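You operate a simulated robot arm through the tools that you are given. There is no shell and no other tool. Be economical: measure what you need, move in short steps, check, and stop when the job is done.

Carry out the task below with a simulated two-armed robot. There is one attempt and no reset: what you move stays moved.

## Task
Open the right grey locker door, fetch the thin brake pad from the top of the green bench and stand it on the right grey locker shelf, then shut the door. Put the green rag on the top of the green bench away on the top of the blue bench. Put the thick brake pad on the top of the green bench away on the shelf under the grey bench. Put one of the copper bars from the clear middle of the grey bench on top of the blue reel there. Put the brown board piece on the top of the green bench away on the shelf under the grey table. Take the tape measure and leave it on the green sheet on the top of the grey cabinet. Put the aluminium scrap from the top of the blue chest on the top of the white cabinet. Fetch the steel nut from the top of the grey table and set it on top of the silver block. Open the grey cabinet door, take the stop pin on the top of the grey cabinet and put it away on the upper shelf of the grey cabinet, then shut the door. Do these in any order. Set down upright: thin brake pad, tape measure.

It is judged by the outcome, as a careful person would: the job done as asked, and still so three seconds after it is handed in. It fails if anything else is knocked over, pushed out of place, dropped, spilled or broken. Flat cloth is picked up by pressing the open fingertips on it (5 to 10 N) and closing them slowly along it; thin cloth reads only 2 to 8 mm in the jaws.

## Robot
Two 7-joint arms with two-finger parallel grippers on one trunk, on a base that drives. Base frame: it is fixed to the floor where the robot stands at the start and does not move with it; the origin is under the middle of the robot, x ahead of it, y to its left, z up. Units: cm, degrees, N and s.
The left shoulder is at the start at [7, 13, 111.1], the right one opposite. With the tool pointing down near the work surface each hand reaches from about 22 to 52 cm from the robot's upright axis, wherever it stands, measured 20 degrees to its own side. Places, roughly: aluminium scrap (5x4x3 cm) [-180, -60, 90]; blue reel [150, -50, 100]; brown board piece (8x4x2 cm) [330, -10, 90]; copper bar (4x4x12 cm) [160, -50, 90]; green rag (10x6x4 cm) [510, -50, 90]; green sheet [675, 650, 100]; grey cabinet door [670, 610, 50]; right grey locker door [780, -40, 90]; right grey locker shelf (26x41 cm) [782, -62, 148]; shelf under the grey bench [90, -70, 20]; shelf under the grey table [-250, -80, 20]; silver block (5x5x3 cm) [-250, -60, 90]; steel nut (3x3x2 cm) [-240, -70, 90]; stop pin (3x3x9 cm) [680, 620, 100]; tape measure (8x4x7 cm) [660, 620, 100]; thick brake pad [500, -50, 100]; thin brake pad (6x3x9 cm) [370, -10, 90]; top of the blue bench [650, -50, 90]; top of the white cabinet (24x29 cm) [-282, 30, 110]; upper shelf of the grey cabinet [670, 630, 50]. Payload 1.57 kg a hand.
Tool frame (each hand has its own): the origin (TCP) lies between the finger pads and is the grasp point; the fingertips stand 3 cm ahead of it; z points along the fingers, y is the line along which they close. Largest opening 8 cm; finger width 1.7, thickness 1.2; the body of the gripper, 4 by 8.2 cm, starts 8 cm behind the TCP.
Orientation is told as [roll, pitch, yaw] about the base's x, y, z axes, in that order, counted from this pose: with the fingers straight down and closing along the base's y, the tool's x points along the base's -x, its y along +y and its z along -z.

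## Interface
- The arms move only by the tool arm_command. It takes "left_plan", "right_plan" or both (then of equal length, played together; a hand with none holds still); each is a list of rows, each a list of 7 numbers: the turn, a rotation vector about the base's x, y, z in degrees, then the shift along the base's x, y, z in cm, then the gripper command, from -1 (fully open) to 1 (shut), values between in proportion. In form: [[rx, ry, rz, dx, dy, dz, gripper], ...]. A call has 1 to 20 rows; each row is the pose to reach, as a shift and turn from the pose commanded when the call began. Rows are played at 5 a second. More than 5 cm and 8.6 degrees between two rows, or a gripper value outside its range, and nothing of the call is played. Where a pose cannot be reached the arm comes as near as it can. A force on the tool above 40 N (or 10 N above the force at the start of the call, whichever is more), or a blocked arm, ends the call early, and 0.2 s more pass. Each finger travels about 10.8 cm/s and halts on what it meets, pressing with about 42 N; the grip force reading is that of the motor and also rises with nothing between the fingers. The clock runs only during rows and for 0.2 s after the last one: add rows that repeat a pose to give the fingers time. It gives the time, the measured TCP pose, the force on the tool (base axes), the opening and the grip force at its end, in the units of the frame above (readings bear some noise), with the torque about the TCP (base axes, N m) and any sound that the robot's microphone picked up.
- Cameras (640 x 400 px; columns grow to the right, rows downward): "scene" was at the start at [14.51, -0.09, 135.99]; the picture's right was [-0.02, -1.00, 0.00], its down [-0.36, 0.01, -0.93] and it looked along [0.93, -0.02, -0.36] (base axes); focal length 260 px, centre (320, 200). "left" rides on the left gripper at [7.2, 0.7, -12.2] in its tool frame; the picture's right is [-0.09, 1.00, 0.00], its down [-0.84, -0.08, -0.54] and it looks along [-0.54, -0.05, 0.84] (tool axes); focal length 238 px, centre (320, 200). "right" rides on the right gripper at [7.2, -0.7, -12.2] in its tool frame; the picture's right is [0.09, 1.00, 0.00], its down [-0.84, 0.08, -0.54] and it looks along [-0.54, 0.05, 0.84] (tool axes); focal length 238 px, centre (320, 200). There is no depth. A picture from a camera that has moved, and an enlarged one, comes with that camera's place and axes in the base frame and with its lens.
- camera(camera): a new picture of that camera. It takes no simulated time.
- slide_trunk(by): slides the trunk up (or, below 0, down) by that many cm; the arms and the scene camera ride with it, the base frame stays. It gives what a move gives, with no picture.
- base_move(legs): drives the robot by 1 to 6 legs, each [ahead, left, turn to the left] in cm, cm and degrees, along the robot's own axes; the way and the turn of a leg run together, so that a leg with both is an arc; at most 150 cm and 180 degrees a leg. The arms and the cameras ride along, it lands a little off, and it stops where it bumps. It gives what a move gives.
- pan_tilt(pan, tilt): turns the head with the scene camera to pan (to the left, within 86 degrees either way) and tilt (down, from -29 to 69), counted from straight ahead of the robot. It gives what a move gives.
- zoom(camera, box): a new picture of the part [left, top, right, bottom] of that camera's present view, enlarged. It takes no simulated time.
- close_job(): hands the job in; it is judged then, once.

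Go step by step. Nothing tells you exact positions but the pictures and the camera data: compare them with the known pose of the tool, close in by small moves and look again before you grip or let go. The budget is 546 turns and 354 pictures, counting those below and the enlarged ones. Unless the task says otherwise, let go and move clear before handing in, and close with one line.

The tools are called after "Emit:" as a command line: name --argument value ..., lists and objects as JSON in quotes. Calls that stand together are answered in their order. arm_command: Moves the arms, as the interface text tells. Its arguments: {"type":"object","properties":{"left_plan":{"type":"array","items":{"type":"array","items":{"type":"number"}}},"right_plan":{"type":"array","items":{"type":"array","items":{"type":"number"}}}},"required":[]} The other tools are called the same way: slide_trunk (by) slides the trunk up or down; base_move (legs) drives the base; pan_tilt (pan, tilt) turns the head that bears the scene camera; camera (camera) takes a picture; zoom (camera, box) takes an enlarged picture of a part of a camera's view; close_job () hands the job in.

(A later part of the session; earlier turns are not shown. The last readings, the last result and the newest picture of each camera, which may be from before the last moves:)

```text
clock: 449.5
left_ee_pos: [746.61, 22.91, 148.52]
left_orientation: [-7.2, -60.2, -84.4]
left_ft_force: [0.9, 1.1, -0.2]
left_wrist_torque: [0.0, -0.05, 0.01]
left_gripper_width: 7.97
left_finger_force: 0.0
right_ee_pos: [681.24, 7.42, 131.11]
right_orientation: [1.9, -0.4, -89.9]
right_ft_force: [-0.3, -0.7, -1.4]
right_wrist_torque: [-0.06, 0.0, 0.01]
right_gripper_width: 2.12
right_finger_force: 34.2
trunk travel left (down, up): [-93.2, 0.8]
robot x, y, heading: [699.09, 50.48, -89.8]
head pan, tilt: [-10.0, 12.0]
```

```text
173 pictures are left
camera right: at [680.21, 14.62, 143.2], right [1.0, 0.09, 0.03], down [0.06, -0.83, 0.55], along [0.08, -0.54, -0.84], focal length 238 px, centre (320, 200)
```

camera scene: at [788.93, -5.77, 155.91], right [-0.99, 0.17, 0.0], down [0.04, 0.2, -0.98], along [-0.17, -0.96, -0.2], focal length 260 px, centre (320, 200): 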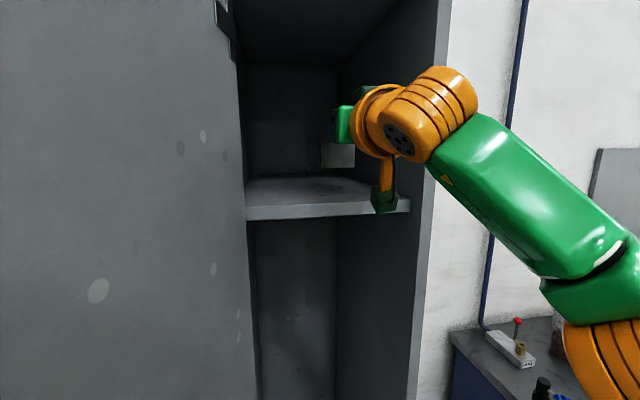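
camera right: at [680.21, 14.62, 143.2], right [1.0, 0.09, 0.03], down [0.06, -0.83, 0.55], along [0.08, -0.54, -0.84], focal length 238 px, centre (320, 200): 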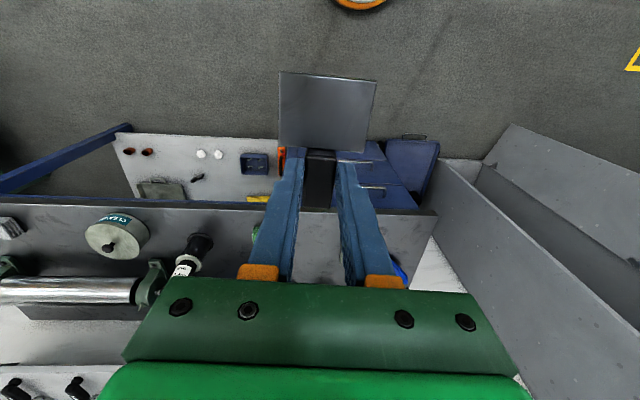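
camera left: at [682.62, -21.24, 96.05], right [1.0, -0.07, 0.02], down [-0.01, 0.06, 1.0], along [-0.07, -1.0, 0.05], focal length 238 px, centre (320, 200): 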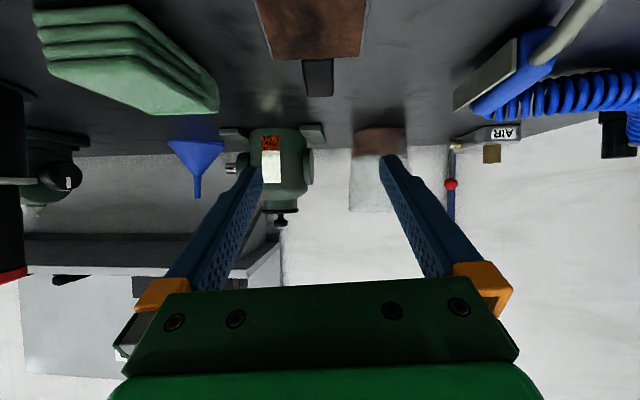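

Emit:
base_move --legs '[[46, 0, 0]]'

Emit:
arm_command --right_plan '[[0, 0.8, 0, 0, 0, -5, 1], [0, 1.7, 0, 0, 0, -10, 1], [0, 1.7, 0, 0, 0, -15, 1], [0, 1.7, 0, 0, 0, -20, 1], [0, 1.7, 0, 0, 0, -25, 1], [0, 1.7, 0, 0, 0, -30, 1], [0, 1.7, 0, 0, 0, -35, 1], [0, 1.7, 0, 0, 0, -35, 1]]'

Emit:
camera --camera "right"

```text
clock: 452.2
left_ee_pos: [747.58, -20.66, 148.42]
left_orientation: [-7.4, -60.3, -83.7]
left_ft_force: [0.2, -0.2, 0.0]
left_wrist_torque: [0.0, 0.03, 0.02]
left_gripper_width: 8.02
left_finger_force: 0.2
right_ee_pos: [682.41, -36.83, 131.21]
right_orientation: [1.8, -0.3, -89.4]
right_ft_force: [-0.7, 0.5, -2.7]
right_wrist_torque: [-0.04, 0.0, 0.03]
right_gripper_width: 2.15
right_finger_force: 34.7
trunk travel left (down, up): [-93.2, 0.8]
robot x, y, heading: [699.59, 6.53, -88.7]
head pan, tilt: [-10.0, 12.0]
```

```text
clock: 454.0
left_ee_pos: [747.64, -20.96, 148.46]
left_orientation: [-7.2, -60.2, -83.9]
left_ft_force: [0.1, 1.0, -1.2]
left_wrist_torque: [0.0, 0.06, -0.01]
left_gripper_width: 7.97
left_finger_force: 0.0
right_ee_pos: [682.51, -37.0, 96.13]
right_orientation: [0.2, -0.4, -89.5]
right_ft_force: [-1.1, -0.8, -1.9]
right_wrist_torque: [-0.04, -0.01, -0.02]
right_gripper_width: 2.11
right_finger_force: 34.7
trunk travel left (down, up): [-93.2, 0.8]
robot x, y, heading: [699.89, 6.23, -89.0]
head pan, tilt: [-10.0, 12.0]
```

```text
172 pictures are left
camera right: at [681.71, -29.86, 108.19], right [0.99, 0.1, 0.0], down [0.09, -0.83, 0.55], along [0.06, -0.54, -0.84], focal length 238 px, centre (320, 200)
```

right: 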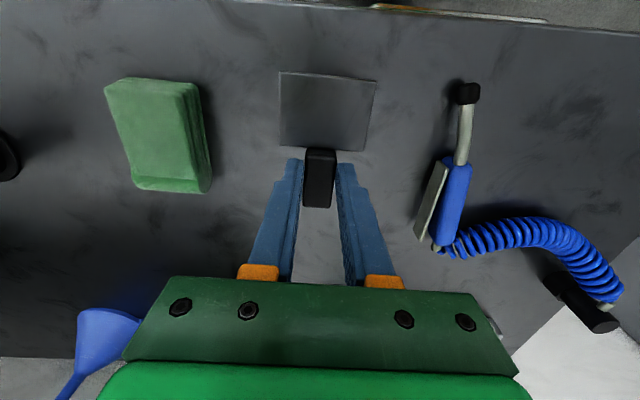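

Emit:
arm_command --right_plan '[[0, 0, 0, 0, -1, -2, 1], [0, 0, 0, 0, -1, -4, 1], [0, 0, 0, 0, -1, -4.5, 1], [0, 0, 0, 0, -1, -4.5, 1]]'

Emit:
arm_command --right_plan '[[0, 0, 0, 0, 0, -0.4, 1], [0, 0, 0, 0, 0, -0.8, 1], [0, 0, 0, 0, 0, -0.8, 1]]'

```text
clock: 455.0
left_ee_pos: [747.57, -21.01, 148.45]
left_orientation: [-7.2, -60.3, -83.8]
left_ft_force: [0.3, 0.6, -1.0]
left_wrist_torque: [-0.01, -0.03, -0.03]
left_gripper_width: 8.01
left_finger_force: 0.1
right_ee_pos: [682.39, -37.95, 91.66]
right_orientation: [0.1, -0.4, -89.5]
right_ft_force: [-0.2, -0.8, -1.6]
right_wrist_torque: [0.0, 0.02, 0.02]
right_gripper_width: 2.14
right_finger_force: 33.6
trunk travel left (down, up): [-93.2, 0.8]
robot x, y, heading: [699.73, 6.13, -89.1]
head pan, tilt: [-10.0, 12.0]
```

```text
clock: 455.8
left_ee_pos: [747.67, -20.95, 148.55]
left_orientation: [-7.3, -60.2, -83.8]
left_ft_force: [-0.3, -0.3, 0.5]
left_wrist_torque: [0.0, -0.02, -0.01]
left_gripper_width: 7.99
left_finger_force: 0.1
right_ee_pos: [682.39, -38.12, 90.72]
right_orientation: [0.1, -0.3, -89.3]
right_ft_force: [0.0, 0.1, -1.7]
right_wrist_torque: [-0.02, -0.04, -0.01]
right_gripper_width: 2.11
right_finger_force: 34.8
trunk travel left (down, up): [-93.2, 0.8]
robot x, y, heading: [699.94, 5.87, -89.1]
head pan, tilt: [-10.0, 12.0]
```

Emit:
arm_command --right_plan '[[0, 0, 0, 0, 0, -0.3, 1], [0, 0, 0, 0, 0, -0.6, 1], [0, 0, 0, 0, 0, -0.6, 1]]'

```text
clock: 456.6
left_ee_pos: [747.74, -20.69, 148.53]
left_orientation: [-7.4, -60.3, -83.6]
left_ft_force: [0.4, -0.6, -0.1]
left_wrist_torque: [-0.02, -0.02, 0.01]
left_gripper_width: 8.0
left_finger_force: 0.0
right_ee_pos: [682.46, -37.89, 90.31]
right_orientation: [0.1, -0.6, -89.4]
right_ft_force: [-2.8, -5.8, 23.2]
right_wrist_torque: [0.29, 0.11, 0.0]
right_gripper_width: 2.15
right_finger_force: 34.2
trunk travel left (down, up): [-93.2, 0.8]
robot x, y, heading: [699.44, 6.13, -89.0]
head pan, tilt: [-10.0, 12.0]
```

Emit:
arm_command --right_plan '[[0, 0, 0, 0, 0, 0.3, 0.4], [0, 0, 0, 0, 0, 0.3, 0], [0, 0, 0, 0, 0, 0.3, -0.5], [0, 0, 0, 0, 0, 1.5, -1], [0, 0, 0, 0, 0, 3.5, -1], [0, 0, 0, 0, 1.5, 3.5, -1], [0, 0, 0, 0, 1.5, 3.5, -1]]'

Emit:
camera --camera "right"

```text
clock: 458.2
left_ee_pos: [747.52, -20.8, 148.46]
left_orientation: [-7.4, -60.2, -83.6]
left_ft_force: [0.3, -0.5, 0.2]
left_wrist_torque: [-0.01, -0.01, 0.03]
left_gripper_width: 7.99
left_finger_force: 0.0
right_ee_pos: [682.44, -36.59, 93.63]
right_orientation: [0.2, -0.4, -89.4]
right_ft_force: [-0.1, 0.1, -0.1]
right_wrist_torque: [0.0, 0.0, 0.02]
right_gripper_width: 8.02
right_finger_force: 0.1
trunk travel left (down, up): [-93.2, 0.8]
robot x, y, heading: [700.05, 5.86, -89.0]
head pan, tilt: [-10.0, 12.0]
```

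```text
171 pictures are left
camera right: at [681.52, -29.42, 105.8], right [0.99, 0.1, 0.0], down [0.08, -0.83, 0.55], along [0.06, -0.54, -0.84], focal length 238 px, centre (320, 200)
```

right: 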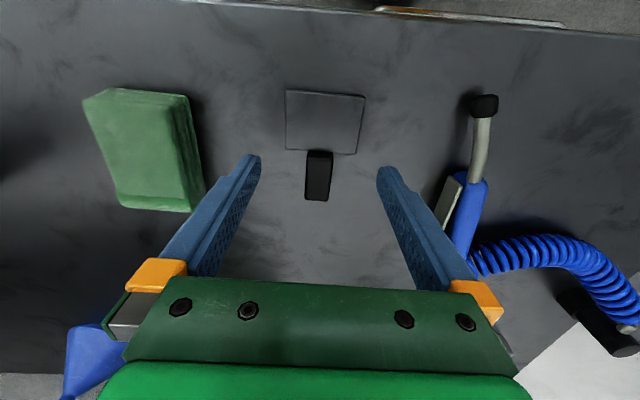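

Plate centre (682.3,-34.3). Move over it and lower until fingertips just reach the bench.

Emit:
arm_command --right_plan '[[0, 0, 0, -0.1, 1.7, 0, -1], [0, 0, 0, -0.1, 1.7, -2, -1], [0, 0, 0, -0.1, 1.7, -3.5, -1], [0, 0, 0, -0.1, 1.7, -3.9, -1], [0, 0, 0, -0.1, 1.7, -3.9, -1]]'

Emit:
camera --camera "right"

```text
clock: 459.4
left_ee_pos: [747.52, -20.76, 148.42]
left_orientation: [-7.3, -60.2, -83.7]
left_ft_force: [0.1, -0.3, -0.2]
left_wrist_torque: [0.0, 0.01, 0.01]
left_gripper_width: 8.0
left_finger_force: 0.1
right_ee_pos: [682.24, -34.82, 89.91]
right_orientation: [0.1, -0.4, -89.4]
right_ft_force: [-0.2, 0.1, -0.8]
right_wrist_torque: [0.01, 0.0, 0.03]
right_gripper_width: 8.01
right_finger_force: 0.0
trunk travel left (down, up): [-93.2, 0.8]
robot x, y, heading: [699.76, 5.92, -89.1]
head pan, tilt: [-10.0, 12.0]
```

```text
170 pictures are left
camera right: at [681.4, -27.68, 101.94], right [0.99, 0.1, 0.0], down [0.09, -0.83, 0.55], along [0.06, -0.54, -0.84], focal length 238 px, centre (320, 200)
```

right: 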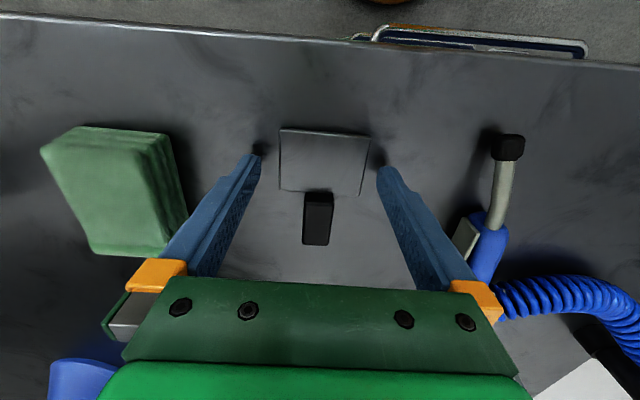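

Emit:
arm_command --right_plan '[[0, 0, 0, 0, 0, -0.3, -1], [0, 0, 0, 0, 0, -0.3, -1]]'

Emit:
arm_command --right_plan '[[0, 0, 0, 0, 0, 0, -0.7], [0, 0, 0, 0, 0, 0, -0.5], [0, 0, 0, 0, 0, 0, -0.2], [0, 0, 0, 0, 0, 0, 0.3], [0, 0, 0, 0, 0, 0, 1], [0, 0, 0, 0, 0, 0, 1], [0, 0, 0, 0, 0, 0, 1]]'

Emit:
arm_command --right_plan '[[0, 0, 0, 0, 0, 2, 1], [0, 0, 0, 0, 0, 5, 1], [0, 0, 0, 0, 0, 5, 1]]'

Emit:
camera --camera "right"

```text
clock: 460.0
left_ee_pos: [747.62, -20.91, 148.57]
left_orientation: [-7.3, -60.2, -83.7]
left_ft_force: [0.4, -0.2, -0.3]
left_wrist_torque: [0.05, 0.02, 0.0]
left_gripper_width: 8.0
left_finger_force: 0.0
right_ee_pos: [682.31, -34.84, 89.57]
right_orientation: [0.1, -0.3, -89.4]
right_ft_force: [-0.2, 0.7, -1.0]
right_wrist_torque: [0.0, 0.0, 0.01]
right_gripper_width: 8.01
right_finger_force: 0.0
trunk travel left (down, up): [-93.2, 0.8]
robot x, y, heading: [699.87, 5.76, -89.0]
head pan, tilt: [-10.0, 12.0]
```

```text
clock: 461.6
left_ee_pos: [747.75, -20.85, 148.41]
left_orientation: [-7.2, -60.2, -83.7]
left_ft_force: [-0.7, -1.0, -0.2]
left_wrist_torque: [0.01, 0.01, 0.01]
left_gripper_width: 7.99
left_finger_force: 0.1
right_ee_pos: [682.37, -34.98, 89.55]
right_orientation: [0.1, -0.3, -89.4]
right_ft_force: [-0.2, 0.9, 0.2]
right_wrist_torque: [0.02, -0.03, 0.0]
right_gripper_width: 5.92
right_finger_force: 42.0
trunk travel left (down, up): [-93.2, 0.8]
robot x, y, heading: [699.76, 5.94, -88.9]
head pan, tilt: [-10.0, 12.0]
```

```text
clock: 462.4
left_ee_pos: [747.53, -21.04, 148.45]
left_orientation: [-7.3, -60.2, -83.7]
left_ft_force: [-0.3, -0.2, 0.4]
left_wrist_torque: [-0.02, -0.02, -0.01]
left_gripper_width: 8.0
left_finger_force: 0.0
right_ee_pos: [682.29, -34.96, 94.55]
right_orientation: [0.1, -0.2, -89.3]
right_ft_force: [0.9, 0.5, -1.2]
right_wrist_torque: [0.02, 0.03, 0.0]
right_gripper_width: 5.93
right_finger_force: 42.4
trunk travel left (down, up): [-93.2, 0.8]
robot x, y, heading: [699.68, 6.11, -88.8]
head pan, tilt: [-10.0, 12.0]
```

```text
169 pictures are left
camera right: at [681.52, -27.82, 106.74], right [0.99, 0.1, 0.0], down [0.08, -0.83, 0.55], along [0.06, -0.54, -0.84], focal length 238 px, centre (320, 200)
```

right: 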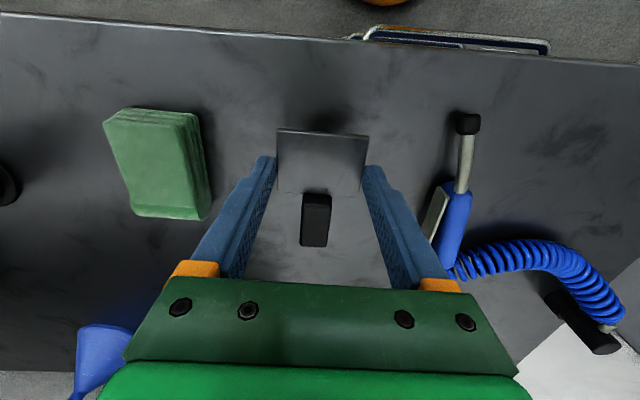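

Held by the plate edges. Raise, back out, rotate to horizontal again.

Emit:
arm_command --right_plan '[[0, 0, 0, 0, 0, 5, 1], [0, 0, 0, 0, 0, 10, 1], [0, 0, 0, 0, 0, 15, 1], [0, 0, 0, 0, 0, 20, 1], [0, 0, 0, 0, 0, 25, 1], [0, 0, 0, 0, 0, 30, 1], [0, 0, 0, 0, 0, 35, 1], [0, 0, 0, 0, 0, 35, 1]]'

Emit:
base_move --legs '[[-46, 0, 0]]'

Emit:
arm_command --right_plan '[[-8, 0, 0, 0.5, -1, 2, 1], [-16, 0, 0, 1, -2, 4, 1], [-24, 0, 0, 1.5, -3, 6, 1], [-32, 0, 0, 2, -4, 8, 1], [-40, 0, 0, 2.5, -5, 10, 1], [-48, 0, 0, 3, -6, 12, 1], [-56, 0, 0, 3.5, -7, 14, 1], [-64, 0, 0, 4, -8, 17, 1], [-72, 0, 0, 4.5, -9, 20, 1], [-80, 0, 0, 5, -10, 23, 1], [-88, 0, 0, 5.5, -12, 25, 1], [-90, 0, 0, 6, -14, 25, 1], [-90, 0, 0, 6, -14, 25, 1]]'

Emit:
camera --camera "right"

```text
clock: 464.2
left_ee_pos: [747.55, -20.84, 148.48]
left_orientation: [-7.3, -60.2, -83.6]
left_ft_force: [0.2, -0.2, 0.6]
left_wrist_torque: [0.0, 0.02, 0.01]
left_gripper_width: 8.0
left_finger_force: 0.0
right_ee_pos: [682.39, -34.94, 129.68]
right_orientation: [0.1, -0.3, -89.5]
right_ft_force: [0.3, 0.4, -1.9]
right_wrist_torque: [0.06, 0.02, 0.03]
right_gripper_width: 5.94
right_finger_force: 41.3
trunk travel left (down, up): [-93.2, 0.8]
robot x, y, heading: [699.46, 5.85, -88.9]
head pan, tilt: [-10.0, 12.0]
```

```text
clock: 467.0
left_ee_pos: [746.83, 24.53, 148.37]
left_orientation: [-7.2, -60.0, -84.2]
left_ft_force: [0.9, 0.0, 0.0]
left_wrist_torque: [0.02, 0.0, 0.0]
left_gripper_width: 8.01
left_finger_force: 0.1
right_ee_pos: [681.34, 11.04, 129.5]
right_orientation: [0.2, -0.2, -89.7]
right_ft_force: [0.1, -0.2, -1.7]
right_wrist_torque: [0.07, -0.01, -0.01]
right_gripper_width: 5.93
right_finger_force: 41.7
trunk travel left (down, up): [-93.2, 0.8]
robot x, y, heading: [699.36, 52.33, -89.4]
head pan, tilt: [-10.0, 12.0]
```

```text
clock: 469.8
left_ee_pos: [746.72, 24.81, 148.41]
left_orientation: [-7.3, -60.2, -84.2]
left_ft_force: [1.0, 0.1, 0.4]
left_wrist_torque: [-0.04, 0.0, 0.02]
left_gripper_width: 8.02
left_finger_force: 0.1
right_ee_pos: [687.37, -2.68, 154.68]
right_orientation: [-153.7, -89.7, 63.7]
right_ft_force: [-0.4, -0.2, -1.4]
right_wrist_torque: [0.03, 0.03, 0.04]
right_gripper_width: 5.93
right_finger_force: 41.9
trunk travel left (down, up): [-93.2, 0.8]
robot x, y, heading: [699.01, 52.23, -89.4]
head pan, tilt: [-10.0, 12.0]
```

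```text
168 pictures are left
camera right: at [686.55, 9.37, 147.46], right [1.0, 0.0, -0.09], down [0.08, 0.55, 0.83], along [0.05, -0.84, 0.54], focal length 238 px, centre (320, 200)
```

right: 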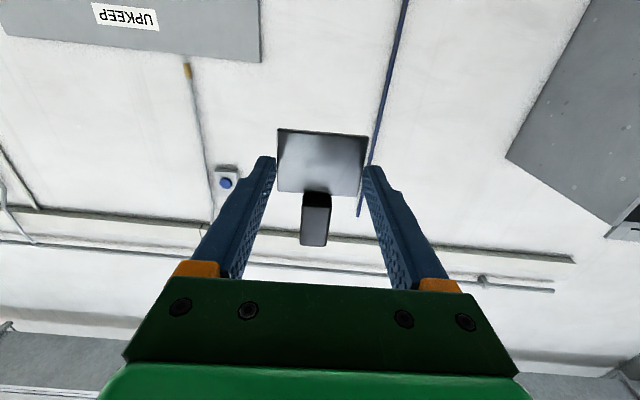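

Drive to the locker and in.

Emit:
base_move --legs '[[0, 90.5, -0.6], [20, 0, 0]]'

Emit:
camera --camera "right"

```text
clock: 475.7
left_ee_pos: [836.59, 5.91, 148.67]
left_orientation: [-7.3, -60.4, -84.5]
left_ft_force: [0.4, 0.0, 0.1]
left_wrist_torque: [0.02, 0.0, 0.03]
left_gripper_width: 7.99
left_finger_force: 0.0
right_ee_pos: [777.08, -21.32, 154.98]
right_orientation: [-163.1, -89.5, 72.9]
right_ft_force: [0.1, 2.0, -1.4]
right_wrist_torque: [0.08, 0.01, 0.0]
right_gripper_width: 5.95
right_finger_force: 42.2
trunk travel left (down, up): [-93.2, 0.8]
robot x, y, heading: [789.13, 32.62, -89.8]
head pan, tilt: [-10.0, 12.0]
```

```text
167 pictures are left
camera right: at [776.38, -9.26, 147.65], right [1.0, 0.0, -0.09], down [0.08, 0.55, 0.83], along [0.05, -0.84, 0.55], focal length 238 px, centre (320, 200)
```

right: 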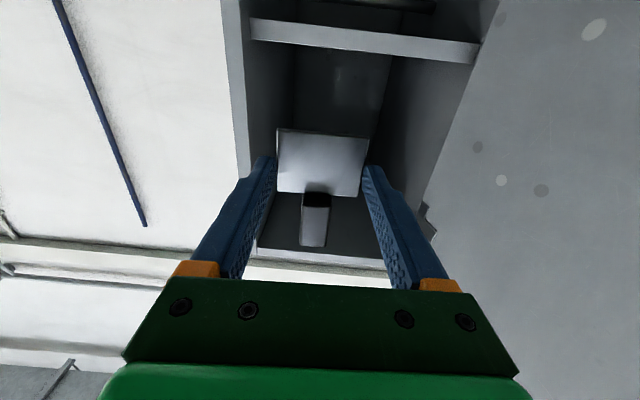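

Emit:
base_move --legs '[[25, 1, 0]]'

Emit:
arm_command --right_plan '[[0, 0, 0, 0, 0, -1.5, 1], [0, 0, 0, 0, 0, -3, 1], [0, 0, 0, 0, 0, -3.6, 1], [0, 0, 0, 0, 0, -3.6, 1]]'

Emit:
zoom --camera "scene" --box '[280, 110, 440, 230]'

```text
clock: 477.5
left_ee_pos: [837.78, -19.5, 148.69]
left_orientation: [-7.2, -60.4, -84.4]
left_ft_force: [1.5, -0.3, 0.2]
left_wrist_torque: [-0.01, 0.0, -0.02]
left_gripper_width: 8.0
left_finger_force: 0.0
right_ee_pos: [778.34, -46.82, 154.87]
right_orientation: [-165.2, -89.5, 75.1]
right_ft_force: [-0.1, 0.0, -1.1]
right_wrist_torque: [0.03, -0.03, 0.01]
right_gripper_width: 5.92
right_finger_force: 42.5
trunk travel left (down, up): [-93.2, 0.8]
robot x, y, heading: [790.3, 7.55, -89.3]
head pan, tilt: [-10.0, 12.0]
```

```text
clock: 478.5
left_ee_pos: [837.84, -20.17, 148.42]
left_orientation: [-7.4, -60.0, -84.4]
left_ft_force: [0.7, -0.3, 0.5]
left_wrist_torque: [0.04, 0.01, 0.0]
left_gripper_width: 8.0
left_finger_force: 0.0
right_ee_pos: [778.28, -47.45, 151.05]
right_orientation: [-147.0, -89.7, 56.8]
right_ft_force: [-0.2, -0.1, -1.8]
right_wrist_torque: [0.06, 0.0, 0.03]
right_gripper_width: 5.91
right_finger_force: 42.1
trunk travel left (down, up): [-93.2, 0.8]
robot x, y, heading: [790.08, 7.34, -89.6]
head pan, tilt: [-10.0, 12.0]
```

```text
3.33 times, centred on (360, 170) of scene
camera zoom: at [789.14, -6.88, 155.83], right [-0.99, 0.17, 0.0], down [0.03, 0.21, -0.98], along [-0.16, -0.96, -0.21], focal length 866 px, centre (187, 300)
```

zoom: 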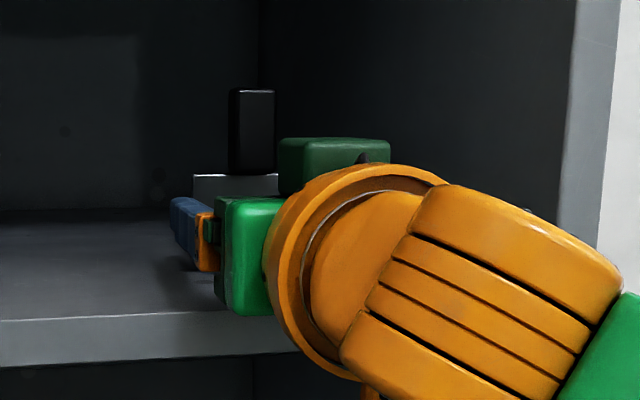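

Emit:
arm_command --right_plan '[[0, 0, 0, 0, 0, -0.2, 1], [0, 0, 0, 0, 0, -0.4, 1], [0, 0, 0, 0, 0, -0.4, 1]]'

Emit:
arm_command --right_plan '[[0, 0, 0, 0, 0, -0.2, 1], [0, 0, 0, 0, 0, -0.2, 1]]'

```text
clock: 479.3
left_ee_pos: [837.72, -20.06, 148.42]
left_orientation: [-7.3, -60.1, -84.4]
left_ft_force: [-0.2, 0.7, 0.5]
left_wrist_torque: [-0.02, -0.01, -0.01]
left_gripper_width: 8.01
left_finger_force: 0.1
right_ee_pos: [778.3, -47.49, 150.71]
right_orientation: [-151.6, -89.7, 61.5]
right_ft_force: [0.1, -0.1, -1.3]
right_wrist_torque: [0.05, 0.0, 0.03]
right_gripper_width: 5.91
right_finger_force: 42.2
trunk travel left (down, up): [-93.2, 0.8]
robot x, y, heading: [790.45, 7.34, -89.5]
head pan, tilt: [-10.0, 12.0]
```

```text
clock: 479.9
left_ee_pos: [837.71, -20.05, 148.42]
left_orientation: [-7.2, -60.2, -84.4]
left_ft_force: [0.0, 0.2, -0.5]
left_wrist_torque: [0.02, -0.01, 0.0]
left_gripper_width: 8.0
left_finger_force: 0.1
right_ee_pos: [778.22, -47.28, 150.51]
right_orientation: [-157.6, -89.8, 67.5]
right_ft_force: [0.3, -0.8, 1.1]
right_wrist_torque: [-0.06, -0.12, -0.03]
right_gripper_width: 5.93
right_finger_force: 41.5
trunk travel left (down, up): [-93.2, 0.8]
robot x, y, heading: [789.94, 7.47, -89.4]
head pan, tilt: [-10.0, 12.0]
```

Contact. Press a bit so the base sits flush, then check torque.

Emit:
arm_command --right_plan '[[0, 0, 0, 0, 0, -0.2, 1], [0, 0, 0, 0, 0, -0.3, 1], [0, 0, 0, 0, 0, -0.3, 1]]'

Emit:
arm_command --right_plan '[[0, 0, 0, 0, 0, 0.2, 1], [0, 0, 0, 0, 0, 0.2, 1]]'

Emit:
zoom --camera "scene" --box '[300, 120, 380, 200]'

```text
clock: 480.7
left_ee_pos: [837.8, -19.85, 148.39]
left_orientation: [-7.3, -60.4, -84.4]
left_ft_force: [-0.7, -0.7, -0.1]
left_wrist_torque: [-0.01, 0.02, -0.02]
left_gripper_width: 8.0
left_finger_force: 0.1
right_ee_pos: [778.39, -47.16, 150.54]
right_orientation: [-167.1, -89.4, 76.9]
right_ft_force: [-2.1, -10.3, 29.0]
right_wrist_torque: [-1.1, -0.01, -0.12]
right_gripper_width: 5.94
right_finger_force: 41.9
trunk travel left (down, up): [-93.2, 0.8]
robot x, y, heading: [790.13, 7.18, -89.7]
head pan, tilt: [-10.0, 12.0]
```

```text
clock: 481.3
left_ee_pos: [837.89, -19.9, 148.58]
left_orientation: [-7.3, -60.3, -84.3]
left_ft_force: [0.0, 1.2, 0.4]
left_wrist_torque: [0.01, 0.02, -0.01]
left_gripper_width: 7.98
left_finger_force: 0.0
right_ee_pos: [778.34, -47.14, 150.54]
right_orientation: [-158.9, -89.5, 68.9]
right_ft_force: [-1.7, -7.1, 22.2]
right_wrist_torque: [-0.84, 0.01, -0.14]
right_gripper_width: 5.9
right_finger_force: 42.0
trunk travel left (down, up): [-93.2, 0.8]
robot x, y, heading: [790.56, 7.9, -89.5]
head pan, tilt: [-10.0, 12.0]
```

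```text
5.00 times, centred on (340, 160) of scene
camera zoom: at [789.1, -6.55, 155.86], right [-0.99, 0.17, 0.0], down [0.03, 0.2, -0.98], along [-0.16, -0.96, -0.21], focal length 1300 px, centre (220, 400)
```

zoom: 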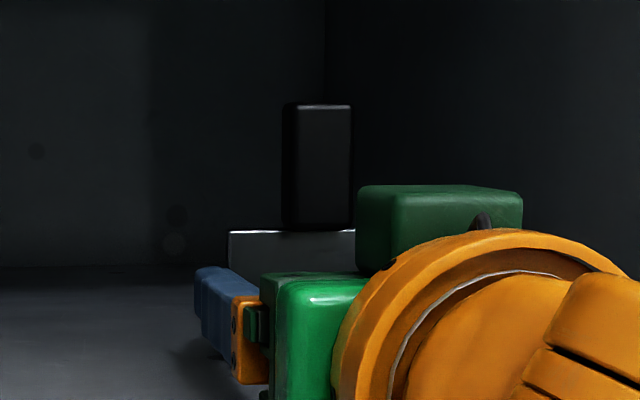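

Firm and flush with no slip. Relieve to near zero and open slowly.

Emit:
arm_command --right_plan '[[0, 0, 0, 0, 0, 0.15, 1], [0, 0, 0, 0, 0, 0.3, 1], [0, 0, 0, 0, 0, 0.3, 1]]'

```text
clock: 482.1
left_ee_pos: [837.87, -20.21, 148.43]
left_orientation: [-7.3, -60.1, -84.5]
left_ft_force: [0.0, -0.3, 0.1]
left_wrist_torque: [-0.02, 0.01, 0.02]
left_gripper_width: 7.99
left_finger_force: 0.1
right_ee_pos: [778.5, -47.34, 150.43]
right_orientation: [-112.8, -89.8, 22.7]
right_ft_force: [0.2, -0.6, -1.4]
right_wrist_torque: [0.09, 0.01, 0.05]
right_gripper_width: 5.92
right_finger_force: 41.6
trunk travel left (down, up): [-93.2, 0.8]
robot x, y, heading: [790.6, 7.53, -89.8]
head pan, tilt: [-10.0, 12.0]
```

Emit:
arm_command --right_plan '[[0, 0, 0, 0, 0, -0.15, 1], [0, 0, 0, 0, 0, -0.15, 1]]'

```text
clock: 482.7
left_ee_pos: [837.92, -20.0, 148.37]
left_orientation: [-7.3, -60.2, -84.4]
left_ft_force: [0.4, -0.2, -1.2]
left_wrist_torque: [-0.01, -0.01, 0.0]
left_gripper_width: 8.02
left_finger_force: 0.0
right_ee_pos: [778.27, -47.29, 150.56]
right_orientation: [-150.5, -89.8, 60.4]
right_ft_force: [0.5, -1.6, -2.2]
right_wrist_torque: [0.02, 0.0, -0.01]
right_gripper_width: 5.89
right_finger_force: 42.1
trunk travel left (down, up): [-93.2, 0.8]
robot x, y, heading: [790.45, 7.55, -89.6]
head pan, tilt: [-10.0, 12.0]
```

Emit:
arm_command --right_plan '[[0, 0, 0, 0, 0, -0.12, 1], [0, 0, 0, 0, 0, -0.12, 1]]'

```text
clock: 483.3
left_ee_pos: [837.88, -19.99, 148.49]
left_orientation: [-7.3, -60.3, -84.4]
left_ft_force: [-0.2, 0.4, -0.3]
left_wrist_torque: [-0.01, 0.0, 0.01]
left_gripper_width: 8.0
left_finger_force: 0.1
right_ee_pos: [778.42, -47.3, 150.5]
right_orientation: [-158.5, -89.5, 68.4]
right_ft_force: [-0.9, -1.7, 4.3]
right_wrist_torque: [-0.18, -0.11, -0.07]
right_gripper_width: 5.89
right_finger_force: 41.3
trunk travel left (down, up): [-93.2, 0.8]
robot x, y, heading: [790.48, 7.42, -89.6]
head pan, tilt: [-10.0, 12.0]
```

Light contact (~6 N). Open slowly.

Emit:
arm_command --right_plan '[[0, 0, 0, 0, 0, 0, -0.3], [0, 0, 0, 0, 0, 0, -0.45], [0, 0, 0, 0, 0, 0, -0.5], [0, 0, 0, 0, 0, 0, -0.55], [0, 0, 0, 0, 0, 0, -0.65], [0, 0, 0, 0, 0, 0, -0.8], [0, 0, 0, 0, 0, 0, -1]]'

Emit:
camera --camera "right"

Emit:
zoom --camera "scene" --box '[300, 120, 380, 200]'

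```text
clock: 484.9
left_ee_pos: [837.75, -20.04, 148.52]
left_orientation: [-7.2, -60.2, -84.4]
left_ft_force: [-0.6, 0.3, 0.2]
left_wrist_torque: [0.01, 0.03, -0.03]
left_gripper_width: 8.0
left_finger_force: 0.0
right_ee_pos: [778.43, -47.33, 150.45]
right_orientation: [-153.2, -89.7, 63.0]
right_ft_force: [0.4, -0.4, 0.3]
right_wrist_torque: [0.03, -0.02, 0.0]
right_gripper_width: 8.01
right_finger_force: 0.1
trunk travel left (down, up): [-93.2, 0.8]
robot x, y, heading: [790.28, 7.04, -89.7]
head pan, tilt: [-10.0, 12.0]
```

```text
164 pictures are left
camera right: at [777.61, -35.2, 143.2], right [1.0, 0.0, -0.09], down [0.08, 0.55, 0.83], along [0.05, -0.84, 0.54], focal length 238 px, centre (320, 200)
```

right: 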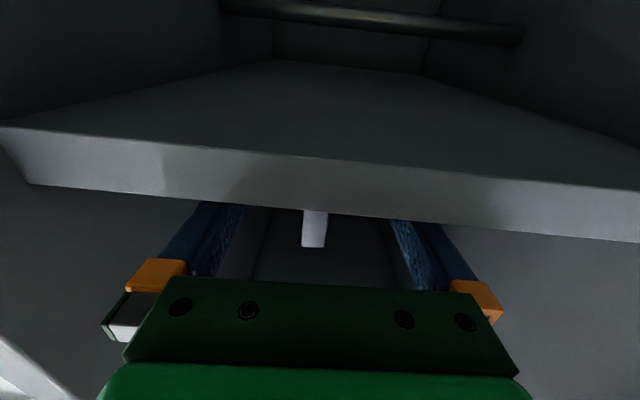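

```text
5.00 times, centred on (340, 160) of scene
camera zoom: at [789.13, -6.71, 155.85], right [-0.99, 0.17, 0.0], down [0.03, 0.21, -0.98], along [-0.16, -0.96, -0.21], focal length 1300 px, centre (220, 400)
```

zoom: 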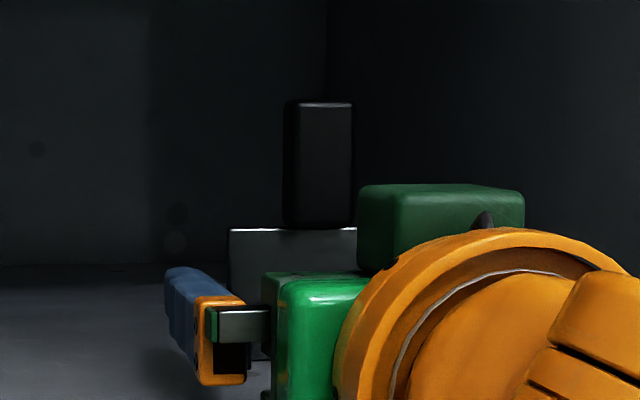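

The pad stands on its own. Retract the hand straight back.

Emit:
arm_command --right_plan '[[0, 0, 0, 0, 1, 0, -1], [0, 0, 0, 0, 2.5, 0, -1], [0, 0, 0, 0, 4, 0, -1], [0, 0, 0, 0, 6, 0, -1], [0, 0, 0, 0, 6, 0, -1]]'

Emit:
base_move --legs '[[-25, 0, 0]]'

Emit:
zoom --camera "scene" --box '[220, 60, 400, 200]'

```text
clock: 486.1
left_ee_pos: [837.84, -19.99, 148.53]
left_orientation: [-7.3, -60.2, -84.4]
left_ft_force: [-1.1, 0.9, -1.3]
left_wrist_torque: [0.01, 0.01, -0.02]
left_gripper_width: 8.03
left_finger_force: 0.0
right_ee_pos: [778.24, -41.37, 150.51]
right_orientation: [-152.4, -89.6, 62.4]
right_ft_force: [-0.5, 0.0, 0.0]
right_wrist_torque: [-0.01, -0.01, 0.04]
right_gripper_width: 8.0
right_finger_force: 0.0
trunk travel left (down, up): [-93.2, 0.8]
robot x, y, heading: [790.26, 7.51, -89.7]
head pan, tilt: [-10.0, 12.0]
```

```text
clock: 487.9
left_ee_pos: [837.6, 3.88, 148.36]
left_orientation: [-7.2, -60.1, -84.5]
left_ft_force: [0.8, -0.1, 0.0]
left_wrist_torque: [-0.02, 0.03, 0.05]
left_gripper_width: 8.01
left_finger_force: 0.1
right_ee_pos: [778.06, -17.44, 150.24]
right_orientation: [-108.7, -89.8, 18.6]
right_ft_force: [0.6, -0.5, -1.0]
right_wrist_torque: [-0.03, 0.0, -0.02]
right_gripper_width: 8.01
right_finger_force: 0.0
trunk travel left (down, up): [-93.2, 0.8]
robot x, y, heading: [790.47, 31.81, -89.9]
head pan, tilt: [-10.0, 12.0]
```

```text
2.86 times, centred on (310, 130) of scene
camera zoom: at [788.96, 17.25, 155.79], right [-0.99, 0.17, 0.0], down [0.03, 0.21, -0.98], along [-0.16, -0.96, -0.21], focal length 743 px, centre (349, 400)
```

zoom: 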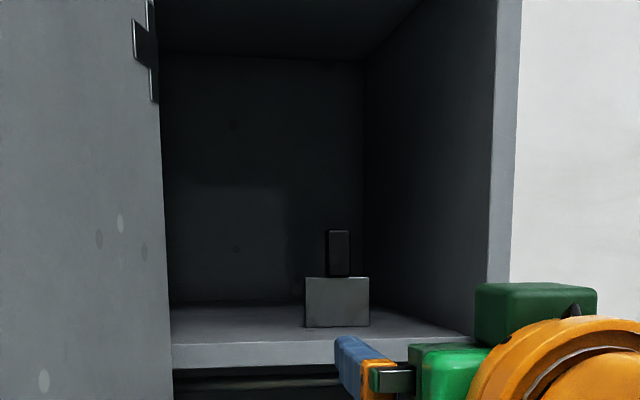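

The thin pad stands upright on the shelf. Now reset the right hand to fingers-down (closed) and position it outside the door to push it shut.

Emit:
base_move --legs '[[-25, 0, 0]]'

Emit:
arm_command --right_plan '[[8, 0, 0, -1, 0.5, -2, 1], [16, 0, 0, -2, 1, -4, 1], [24, 0, 0, -3, 2, -6, 1], [32, 0, 0, -4, 3, -8, 1], [40, 0, 0, -5, 4, -10, 1], [48, 0, 0, -6, 5, -12, 1], [56, 0, 0, -7, 6, -14, 1], [64, 0, 0, -8, 7, -16, 1], [72, 0, 0, -8, 8, -18, 1], [80, 0, 0, -8, 8, -19, 1], [88, 0, 0, -8, 8, -20, 1], [90, 0, 0, -8, 8, -20, 1]]'

Emit:
base_move --legs '[[0, 45, 0]]'

Emit:
pan_tilt --pan -25 --tilt 25

Emit:
camera --camera "scene"

```text
clock: 489.8
left_ee_pos: [837.57, 29.35, 148.31]
left_orientation: [-7.2, -59.9, -84.2]
left_ft_force: [0.9, 0.0, -0.1]
left_wrist_torque: [0.0, 0.01, -0.01]
left_gripper_width: 8.02
left_finger_force: 0.0
right_ee_pos: [777.91, 7.76, 150.27]
right_orientation: [-110.0, -89.8, 20.0]
right_ft_force: [0.0, 0.0, 1.0]
right_wrist_torque: [-0.01, 0.0, -0.01]
right_gripper_width: 8.0
right_finger_force: 0.1
trunk travel left (down, up): [-93.2, 0.8]
robot x, y, heading: [789.89, 56.95, -89.4]
head pan, tilt: [-10.0, 12.0]
```

```text
clock: 492.4
left_ee_pos: [837.58, 29.69, 148.45]
left_orientation: [-7.3, -60.2, -84.1]
left_ft_force: [0.2, -0.1, 0.1]
left_wrist_torque: [0.01, -0.01, 0.02]
left_gripper_width: 8.0
left_finger_force: 0.1
right_ee_pos: [770.0, 16.21, 130.44]
right_orientation: [0.0, -0.2, -89.8]
right_ft_force: [-0.3, 0.0, 0.4]
right_wrist_torque: [0.02, 0.0, 0.0]
right_gripper_width: 0.0
right_finger_force: 21.4
trunk travel left (down, up): [-93.2, 0.8]
robot x, y, heading: [790.43, 57.2, -89.2]
head pan, tilt: [-10.0, 12.0]
```

```text
clock: 495.1
left_ee_pos: [881.39, 29.72, 148.5]
left_orientation: [-7.0, -60.3, -84.9]
left_ft_force: [-0.5, 0.1, 0.3]
left_wrist_torque: [0.0, -0.04, 0.02]
left_gripper_width: 8.03
left_finger_force: 0.0
right_ee_pos: [813.66, 16.77, 130.3]
right_orientation: [0.3, -0.3, -90.4]
right_ft_force: [-0.7, 0.8, -0.5]
right_wrist_torque: [0.02, -0.01, 0.0]
right_gripper_width: 0.0
right_finger_force: 21.1
trunk travel left (down, up): [-93.2, 0.8]
robot x, y, heading: [834.17, 57.52, -89.8]
head pan, tilt: [-10.0, 12.0]
```

```text
clock: 495.8
left_ee_pos: [881.57, 29.69, 148.54]
left_orientation: [-7.2, -60.2, -84.7]
left_ft_force: [-0.3, 0.7, 0.2]
left_wrist_torque: [0.01, 0.01, -0.03]
left_gripper_width: 7.99
left_finger_force: 0.1
right_ee_pos: [813.92, 16.7, 130.32]
right_orientation: [0.1, -0.2, -90.3]
right_ft_force: [-0.3, -0.1, 0.1]
right_wrist_torque: [-0.03, -0.01, 0.0]
right_gripper_width: 0.01
right_finger_force: 20.8
trunk travel left (down, up): [-93.2, 0.8]
robot x, y, heading: [834.75, 57.16, -89.9]
head pan, tilt: [-25.0, 25.0]
```

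```text
161 pictures are left
camera scene: at [830.7, 44.08, 153.74], right [-0.91, 0.42, 0.0], down [0.18, 0.38, -0.91], along [-0.38, -0.82, -0.42], focal length 260 px, centre (320, 200)
```

scene: 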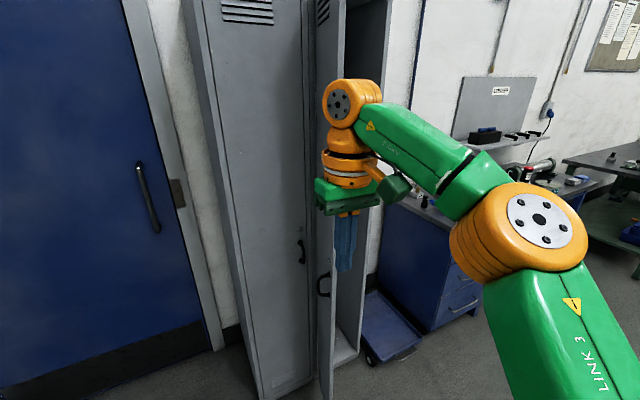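

Emit:
base_move --legs '[[36, 0, 0], [0, -14, 0]]'

Emit:
camera --camera "scene"

```text
clock: 499.1
left_ee_pos: [868.91, -5.07, 148.27]
left_orientation: [-7.9, -60.3, -83.3]
left_ft_force: [0.2, -0.7, 1.2]
left_wrist_torque: [-0.02, 0.01, -0.06]
left_gripper_width: 7.99
left_finger_force: 0.0
right_ee_pos: [801.46, -18.99, 130.47]
right_orientation: [-0.2, -0.3, -89.5]
right_ft_force: [0.3, 0.8, 0.3]
right_wrist_torque: [-0.04, 0.02, 0.02]
right_gripper_width: 0.0
right_finger_force: 21.4
trunk travel left (down, up): [-93.2, 0.8]
robot x, y, heading: [820.32, 21.58, -88.8]
head pan, tilt: [-25.0, 25.0]
```

```text
160 pictures are left
camera scene: at [817.86, 8.51, 153.76], right [-0.91, 0.41, 0.0], down [0.17, 0.39, -0.91], along [-0.37, -0.83, -0.42], focal length 260 px, centre (320, 200)
```

scene: 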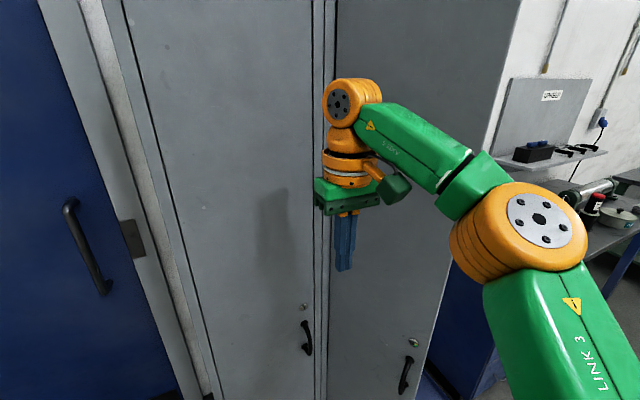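

The forearm is already swinging the door. Continue gently.

Emit:
base_move --legs '[[0, -8, 0]]'

Emit:
camera --camera "scene"

```text
clock: 500.1
left_ee_pos: [861.49, -5.25, 148.02]
left_orientation: [-8.3, -60.1, -82.8]
left_ft_force: [0.3, -0.2, -0.3]
left_wrist_torque: [-0.02, 0.04, -0.04]
left_gripper_width: 8.0
left_finger_force: 0.1
right_ee_pos: [793.8, -19.26, 130.54]
right_orientation: [-0.4, -0.3, -89.4]
right_ft_force: [0.9, 0.2, 0.5]
right_wrist_torque: [-0.03, 0.06, 0.0]
right_gripper_width: 0.01
right_finger_force: 21.9
trunk travel left (down, up): [-93.2, 0.8]
robot x, y, heading: [812.79, 21.75, -89.1]
head pan, tilt: [-25.0, 25.0]
```

```text
159 pictures are left
camera scene: at [810.4, 8.32, 153.76], right [-0.91, 0.41, 0.01], down [0.16, 0.39, -0.91], along [-0.37, -0.83, -0.42], focal length 260 px, centre (320, 200)
```

scene: 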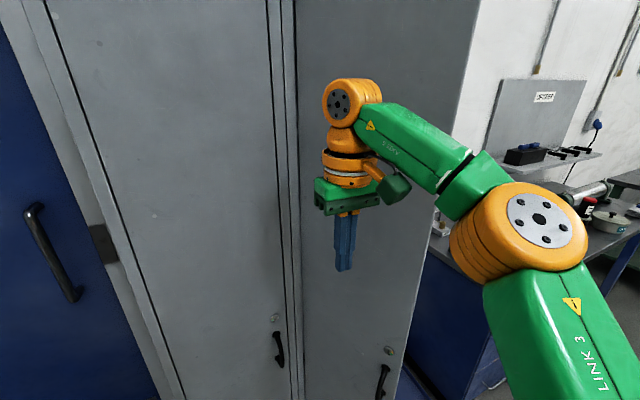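

Emit:
base_move --legs '[[0, -16, 0]]'

Emit:
camera --camera "scene"

```text
clock: 501.5
left_ee_pos: [845.37, -5.55, 148.2]
left_orientation: [-8.0, -60.1, -83.0]
left_ft_force: [0.7, -0.8, -0.6]
left_wrist_torque: [0.0, 0.05, -0.08]
left_gripper_width: 8.01
left_finger_force: 0.1
right_ee_pos: [777.86, -19.54, 130.47]
right_orientation: [-0.3, -0.3, -89.4]
right_ft_force: [0.2, 0.4, -0.3]
right_wrist_torque: [0.04, 0.06, 0.0]
right_gripper_width: 0.0
right_finger_force: 21.5
trunk travel left (down, up): [-93.2, 0.8]
robot x, y, heading: [796.67, 21.34, -88.9]
head pan, tilt: [-25.0, 25.0]
```

```text
158 pictures are left
camera scene: at [794.32, 8.06, 153.76], right [-0.91, 0.41, 0.01], down [0.17, 0.39, -0.91], along [-0.37, -0.83, -0.42], focal length 260 px, centre (320, 200)
```

scene: 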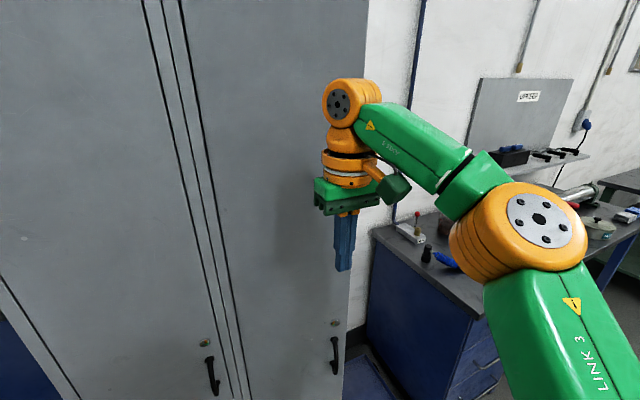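

Nearly closed. Push forward with the closed fingers in small steps.

Emit:
base_move --legs '[[12, 0, 0]]'

Emit:
camera --camera "right"

Emit:
base_move --legs '[[3, 0, 0]]'

Emit:
base_move --legs '[[2, 0, 0]]'

Emit:
camera --camera "right"

```text
clock: 502.8
left_ee_pos: [844.97, -16.39, 148.54]
left_orientation: [-7.5, -60.6, -83.6]
left_ft_force: [-0.8, 0.9, 0.4]
left_wrist_torque: [-0.02, 0.0, 0.04]
left_gripper_width: 8.0
left_finger_force: 0.1
right_ee_pos: [777.35, -30.53, 130.6]
right_orientation: [0.1, -0.8, -89.4]
right_ft_force: [0.2, 0.1, 0.0]
right_wrist_torque: [-0.05, 0.02, 0.02]
right_gripper_width: 0.0
right_finger_force: 21.5
trunk travel left (down, up): [-93.2, 0.8]
robot x, y, heading: [797.27, 9.65, -88.9]
head pan, tilt: [-25.0, 25.0]
```

```text
157 pictures are left
camera right: at [776.6, -23.37, 142.76], right [0.99, 0.1, 0.0], down [0.09, -0.83, 0.55], along [0.06, -0.55, -0.83], focal length 238 px, centre (320, 200)
```

right: 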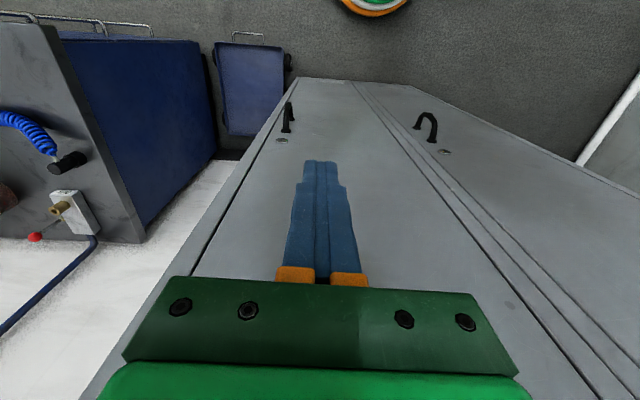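

```text
clock: 503.8
left_ee_pos: [844.99, -20.63, 148.45]
left_orientation: [-7.4, -60.1, -83.5]
left_ft_force: [0.1, 0.7, -0.9]
left_wrist_torque: [-0.04, 0.0, 0.03]
left_gripper_width: 8.01
left_finger_force: 0.1
right_ee_pos: [777.48, -34.38, 130.35]
right_orientation: [0.1, 0.2, -89.1]
right_ft_force: [-0.5, 0.4, -0.6]
right_wrist_torque: [0.02, -0.01, 0.03]
right_gripper_width: 0.01
right_finger_force: 21.3
trunk travel left (down, up): [-93.2, 0.8]
robot x, y, heading: [797.14, 6.01, -89.0]
head pan, tilt: [-25.0, 25.0]
stopped in leg 1: the force on the tool passed its limit at 67 N (the readings are from after the stop); the commanded pose is now the measured one
```

```text
clock: 504.6
left_ee_pos: [845.01, -20.8, 148.77]
left_orientation: [-7.5, -60.9, -83.6]
left_ft_force: [0.6, -0.2, 0.9]
left_wrist_torque: [0.02, -0.04, 0.02]
left_gripper_width: 8.01
left_finger_force: 0.1
right_ee_pos: [777.49, -34.76, 130.89]
right_orientation: [0.2, -0.5, -89.0]
right_ft_force: [1.1, 26.7, -15.3]
right_wrist_torque: [-1.52, 0.31, 0.48]
right_gripper_width: 0.0
right_finger_force: 21.4
trunk travel left (down, up): [-93.2, 0.8]
robot x, y, heading: [797.44, 4.52, -88.7]
head pan, tilt: [-25.0, 25.0]
```

```text
156 pictures are left
camera right: at [776.53, -27.48, 143.04], right [0.99, 0.11, 0.0], down [0.09, -0.83, 0.55], along [0.06, -0.55, -0.84], focal length 238 px, centre (320, 200)
```

right: 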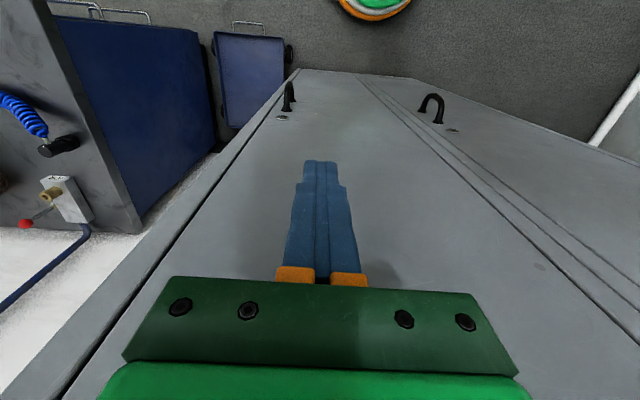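

Door looks shut. Back off and verify from the front.

Emit:
base_move --legs '[[-45, 0, 0]]'

Emit:
pan_tilt --pan 10 --tilt 15

Emit:
camera --camera "scene"

```text
clock: 507.3
left_ee_pos: [844.3, 22.06, 148.29]
left_orientation: [-7.3, -60.1, -83.8]
left_ft_force: [-0.3, -0.4, -0.4]
left_wrist_torque: [0.0, 0.01, -0.01]
left_gripper_width: 7.99
left_finger_force: 0.0
right_ee_pos: [776.8, 8.48, 130.29]
right_orientation: [0.2, 0.4, -89.2]
right_ft_force: [-0.4, -1.1, -0.6]
right_wrist_torque: [0.03, -0.02, -0.01]
right_gripper_width: 0.0
right_finger_force: 21.5
trunk travel left (down, up): [-93.2, 0.8]
robot x, y, heading: [796.28, 49.52, -89.4]
head pan, tilt: [-25.0, 25.0]
```

```text
clock: 508.3
left_ee_pos: [844.2, 22.34, 148.52]
left_orientation: [-7.3, -60.2, -83.8]
left_ft_force: [-0.1, 0.9, -0.3]
left_wrist_torque: [0.04, 0.01, 0.0]
left_gripper_width: 7.98
left_finger_force: 0.0
right_ee_pos: [776.78, 8.82, 130.37]
right_orientation: [0.1, 0.1, -89.2]
right_ft_force: [-0.4, 0.1, 0.2]
right_wrist_torque: [0.0, 0.0, 0.02]
right_gripper_width: 0.02
right_finger_force: 21.7
trunk travel left (down, up): [-93.2, 0.8]
robot x, y, heading: [796.59, 49.47, -89.2]
head pan, tilt: [10.0, 15.0]
```

```text
155 pictures are left
camera scene: at [798.61, 35.39, 155.37], right [-0.98, -0.19, 0.0], down [-0.05, 0.25, -0.97], along [0.18, -0.95, -0.26], focal length 260 px, centre (320, 200)
```

scene: 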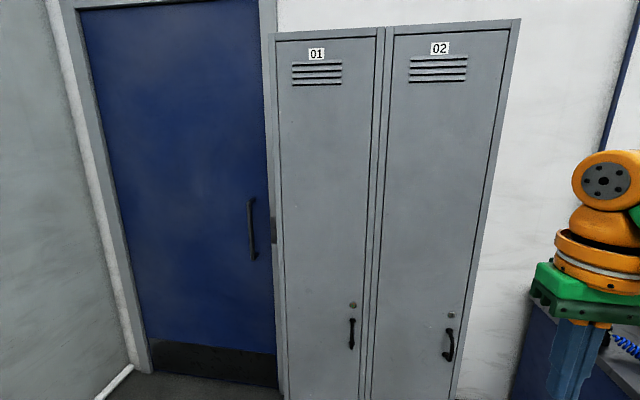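

Locker shut with the pad inside. Next the grey cabinet near (670,620). Turn to face +y and look.

Emit:
base_move --legs '[[-20, 0, 0], [0, 0, 180]]'

Emit:
pan_tilt --pan 10 --tilt 15

Emit:
camera --camera "scene"

```text
clock: 517.3
left_ee_pos: [748.68, 96.68, 148.49]
left_orientation: [-7.3, -60.3, 96.5]
left_ft_force: [-0.6, 0.2, 0.6]
left_wrist_torque: [0.04, 0.03, -0.01]
left_gripper_width: 8.0
left_finger_force: 0.0
right_ee_pos: [815.96, 110.64, 130.41]
right_orientation: [0.2, 0.3, 91.1]
right_ft_force: [-0.7, -0.2, 0.7]
right_wrist_torque: [-0.02, 0.01, 0.01]
right_gripper_width: 0.0
right_finger_force: 21.3
trunk travel left (down, up): [-93.2, 0.8]
robot x, y, heading: [796.65, 69.81, 91.0]
head pan, tilt: [10.0, 15.0]
```

```text
clock: 517.9
left_ee_pos: [748.51, 96.77, 148.5]
left_orientation: [-7.5, -60.1, 96.5]
left_ft_force: [-0.1, 0.5, -0.4]
left_wrist_torque: [0.0, 0.01, 0.02]
left_gripper_width: 8.0
left_finger_force: 0.0
right_ee_pos: [816.1, 110.73, 130.4]
right_orientation: [0.0, 0.4, 91.2]
right_ft_force: [0.2, -0.2, 0.5]
right_wrist_torque: [0.0, 0.0, -0.02]
right_gripper_width: 0.0
right_finger_force: 21.1
trunk travel left (down, up): [-93.2, 0.8]
robot x, y, heading: [796.58, 70.26, 91.0]
head pan, tilt: [10.0, 15.0]
```

```text
154 pictures are left
camera scene: at [794.62, 84.15, 155.36], right [0.98, 0.19, 0.0], down [0.05, -0.25, -0.97], along [-0.19, 0.95, -0.26], focal length 260 px, centre (320, 200)
```

scene: 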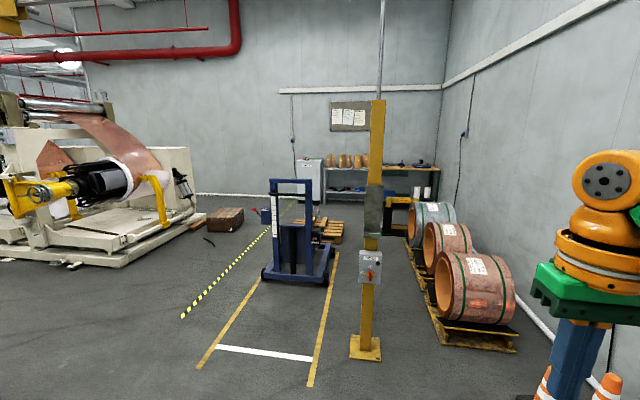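

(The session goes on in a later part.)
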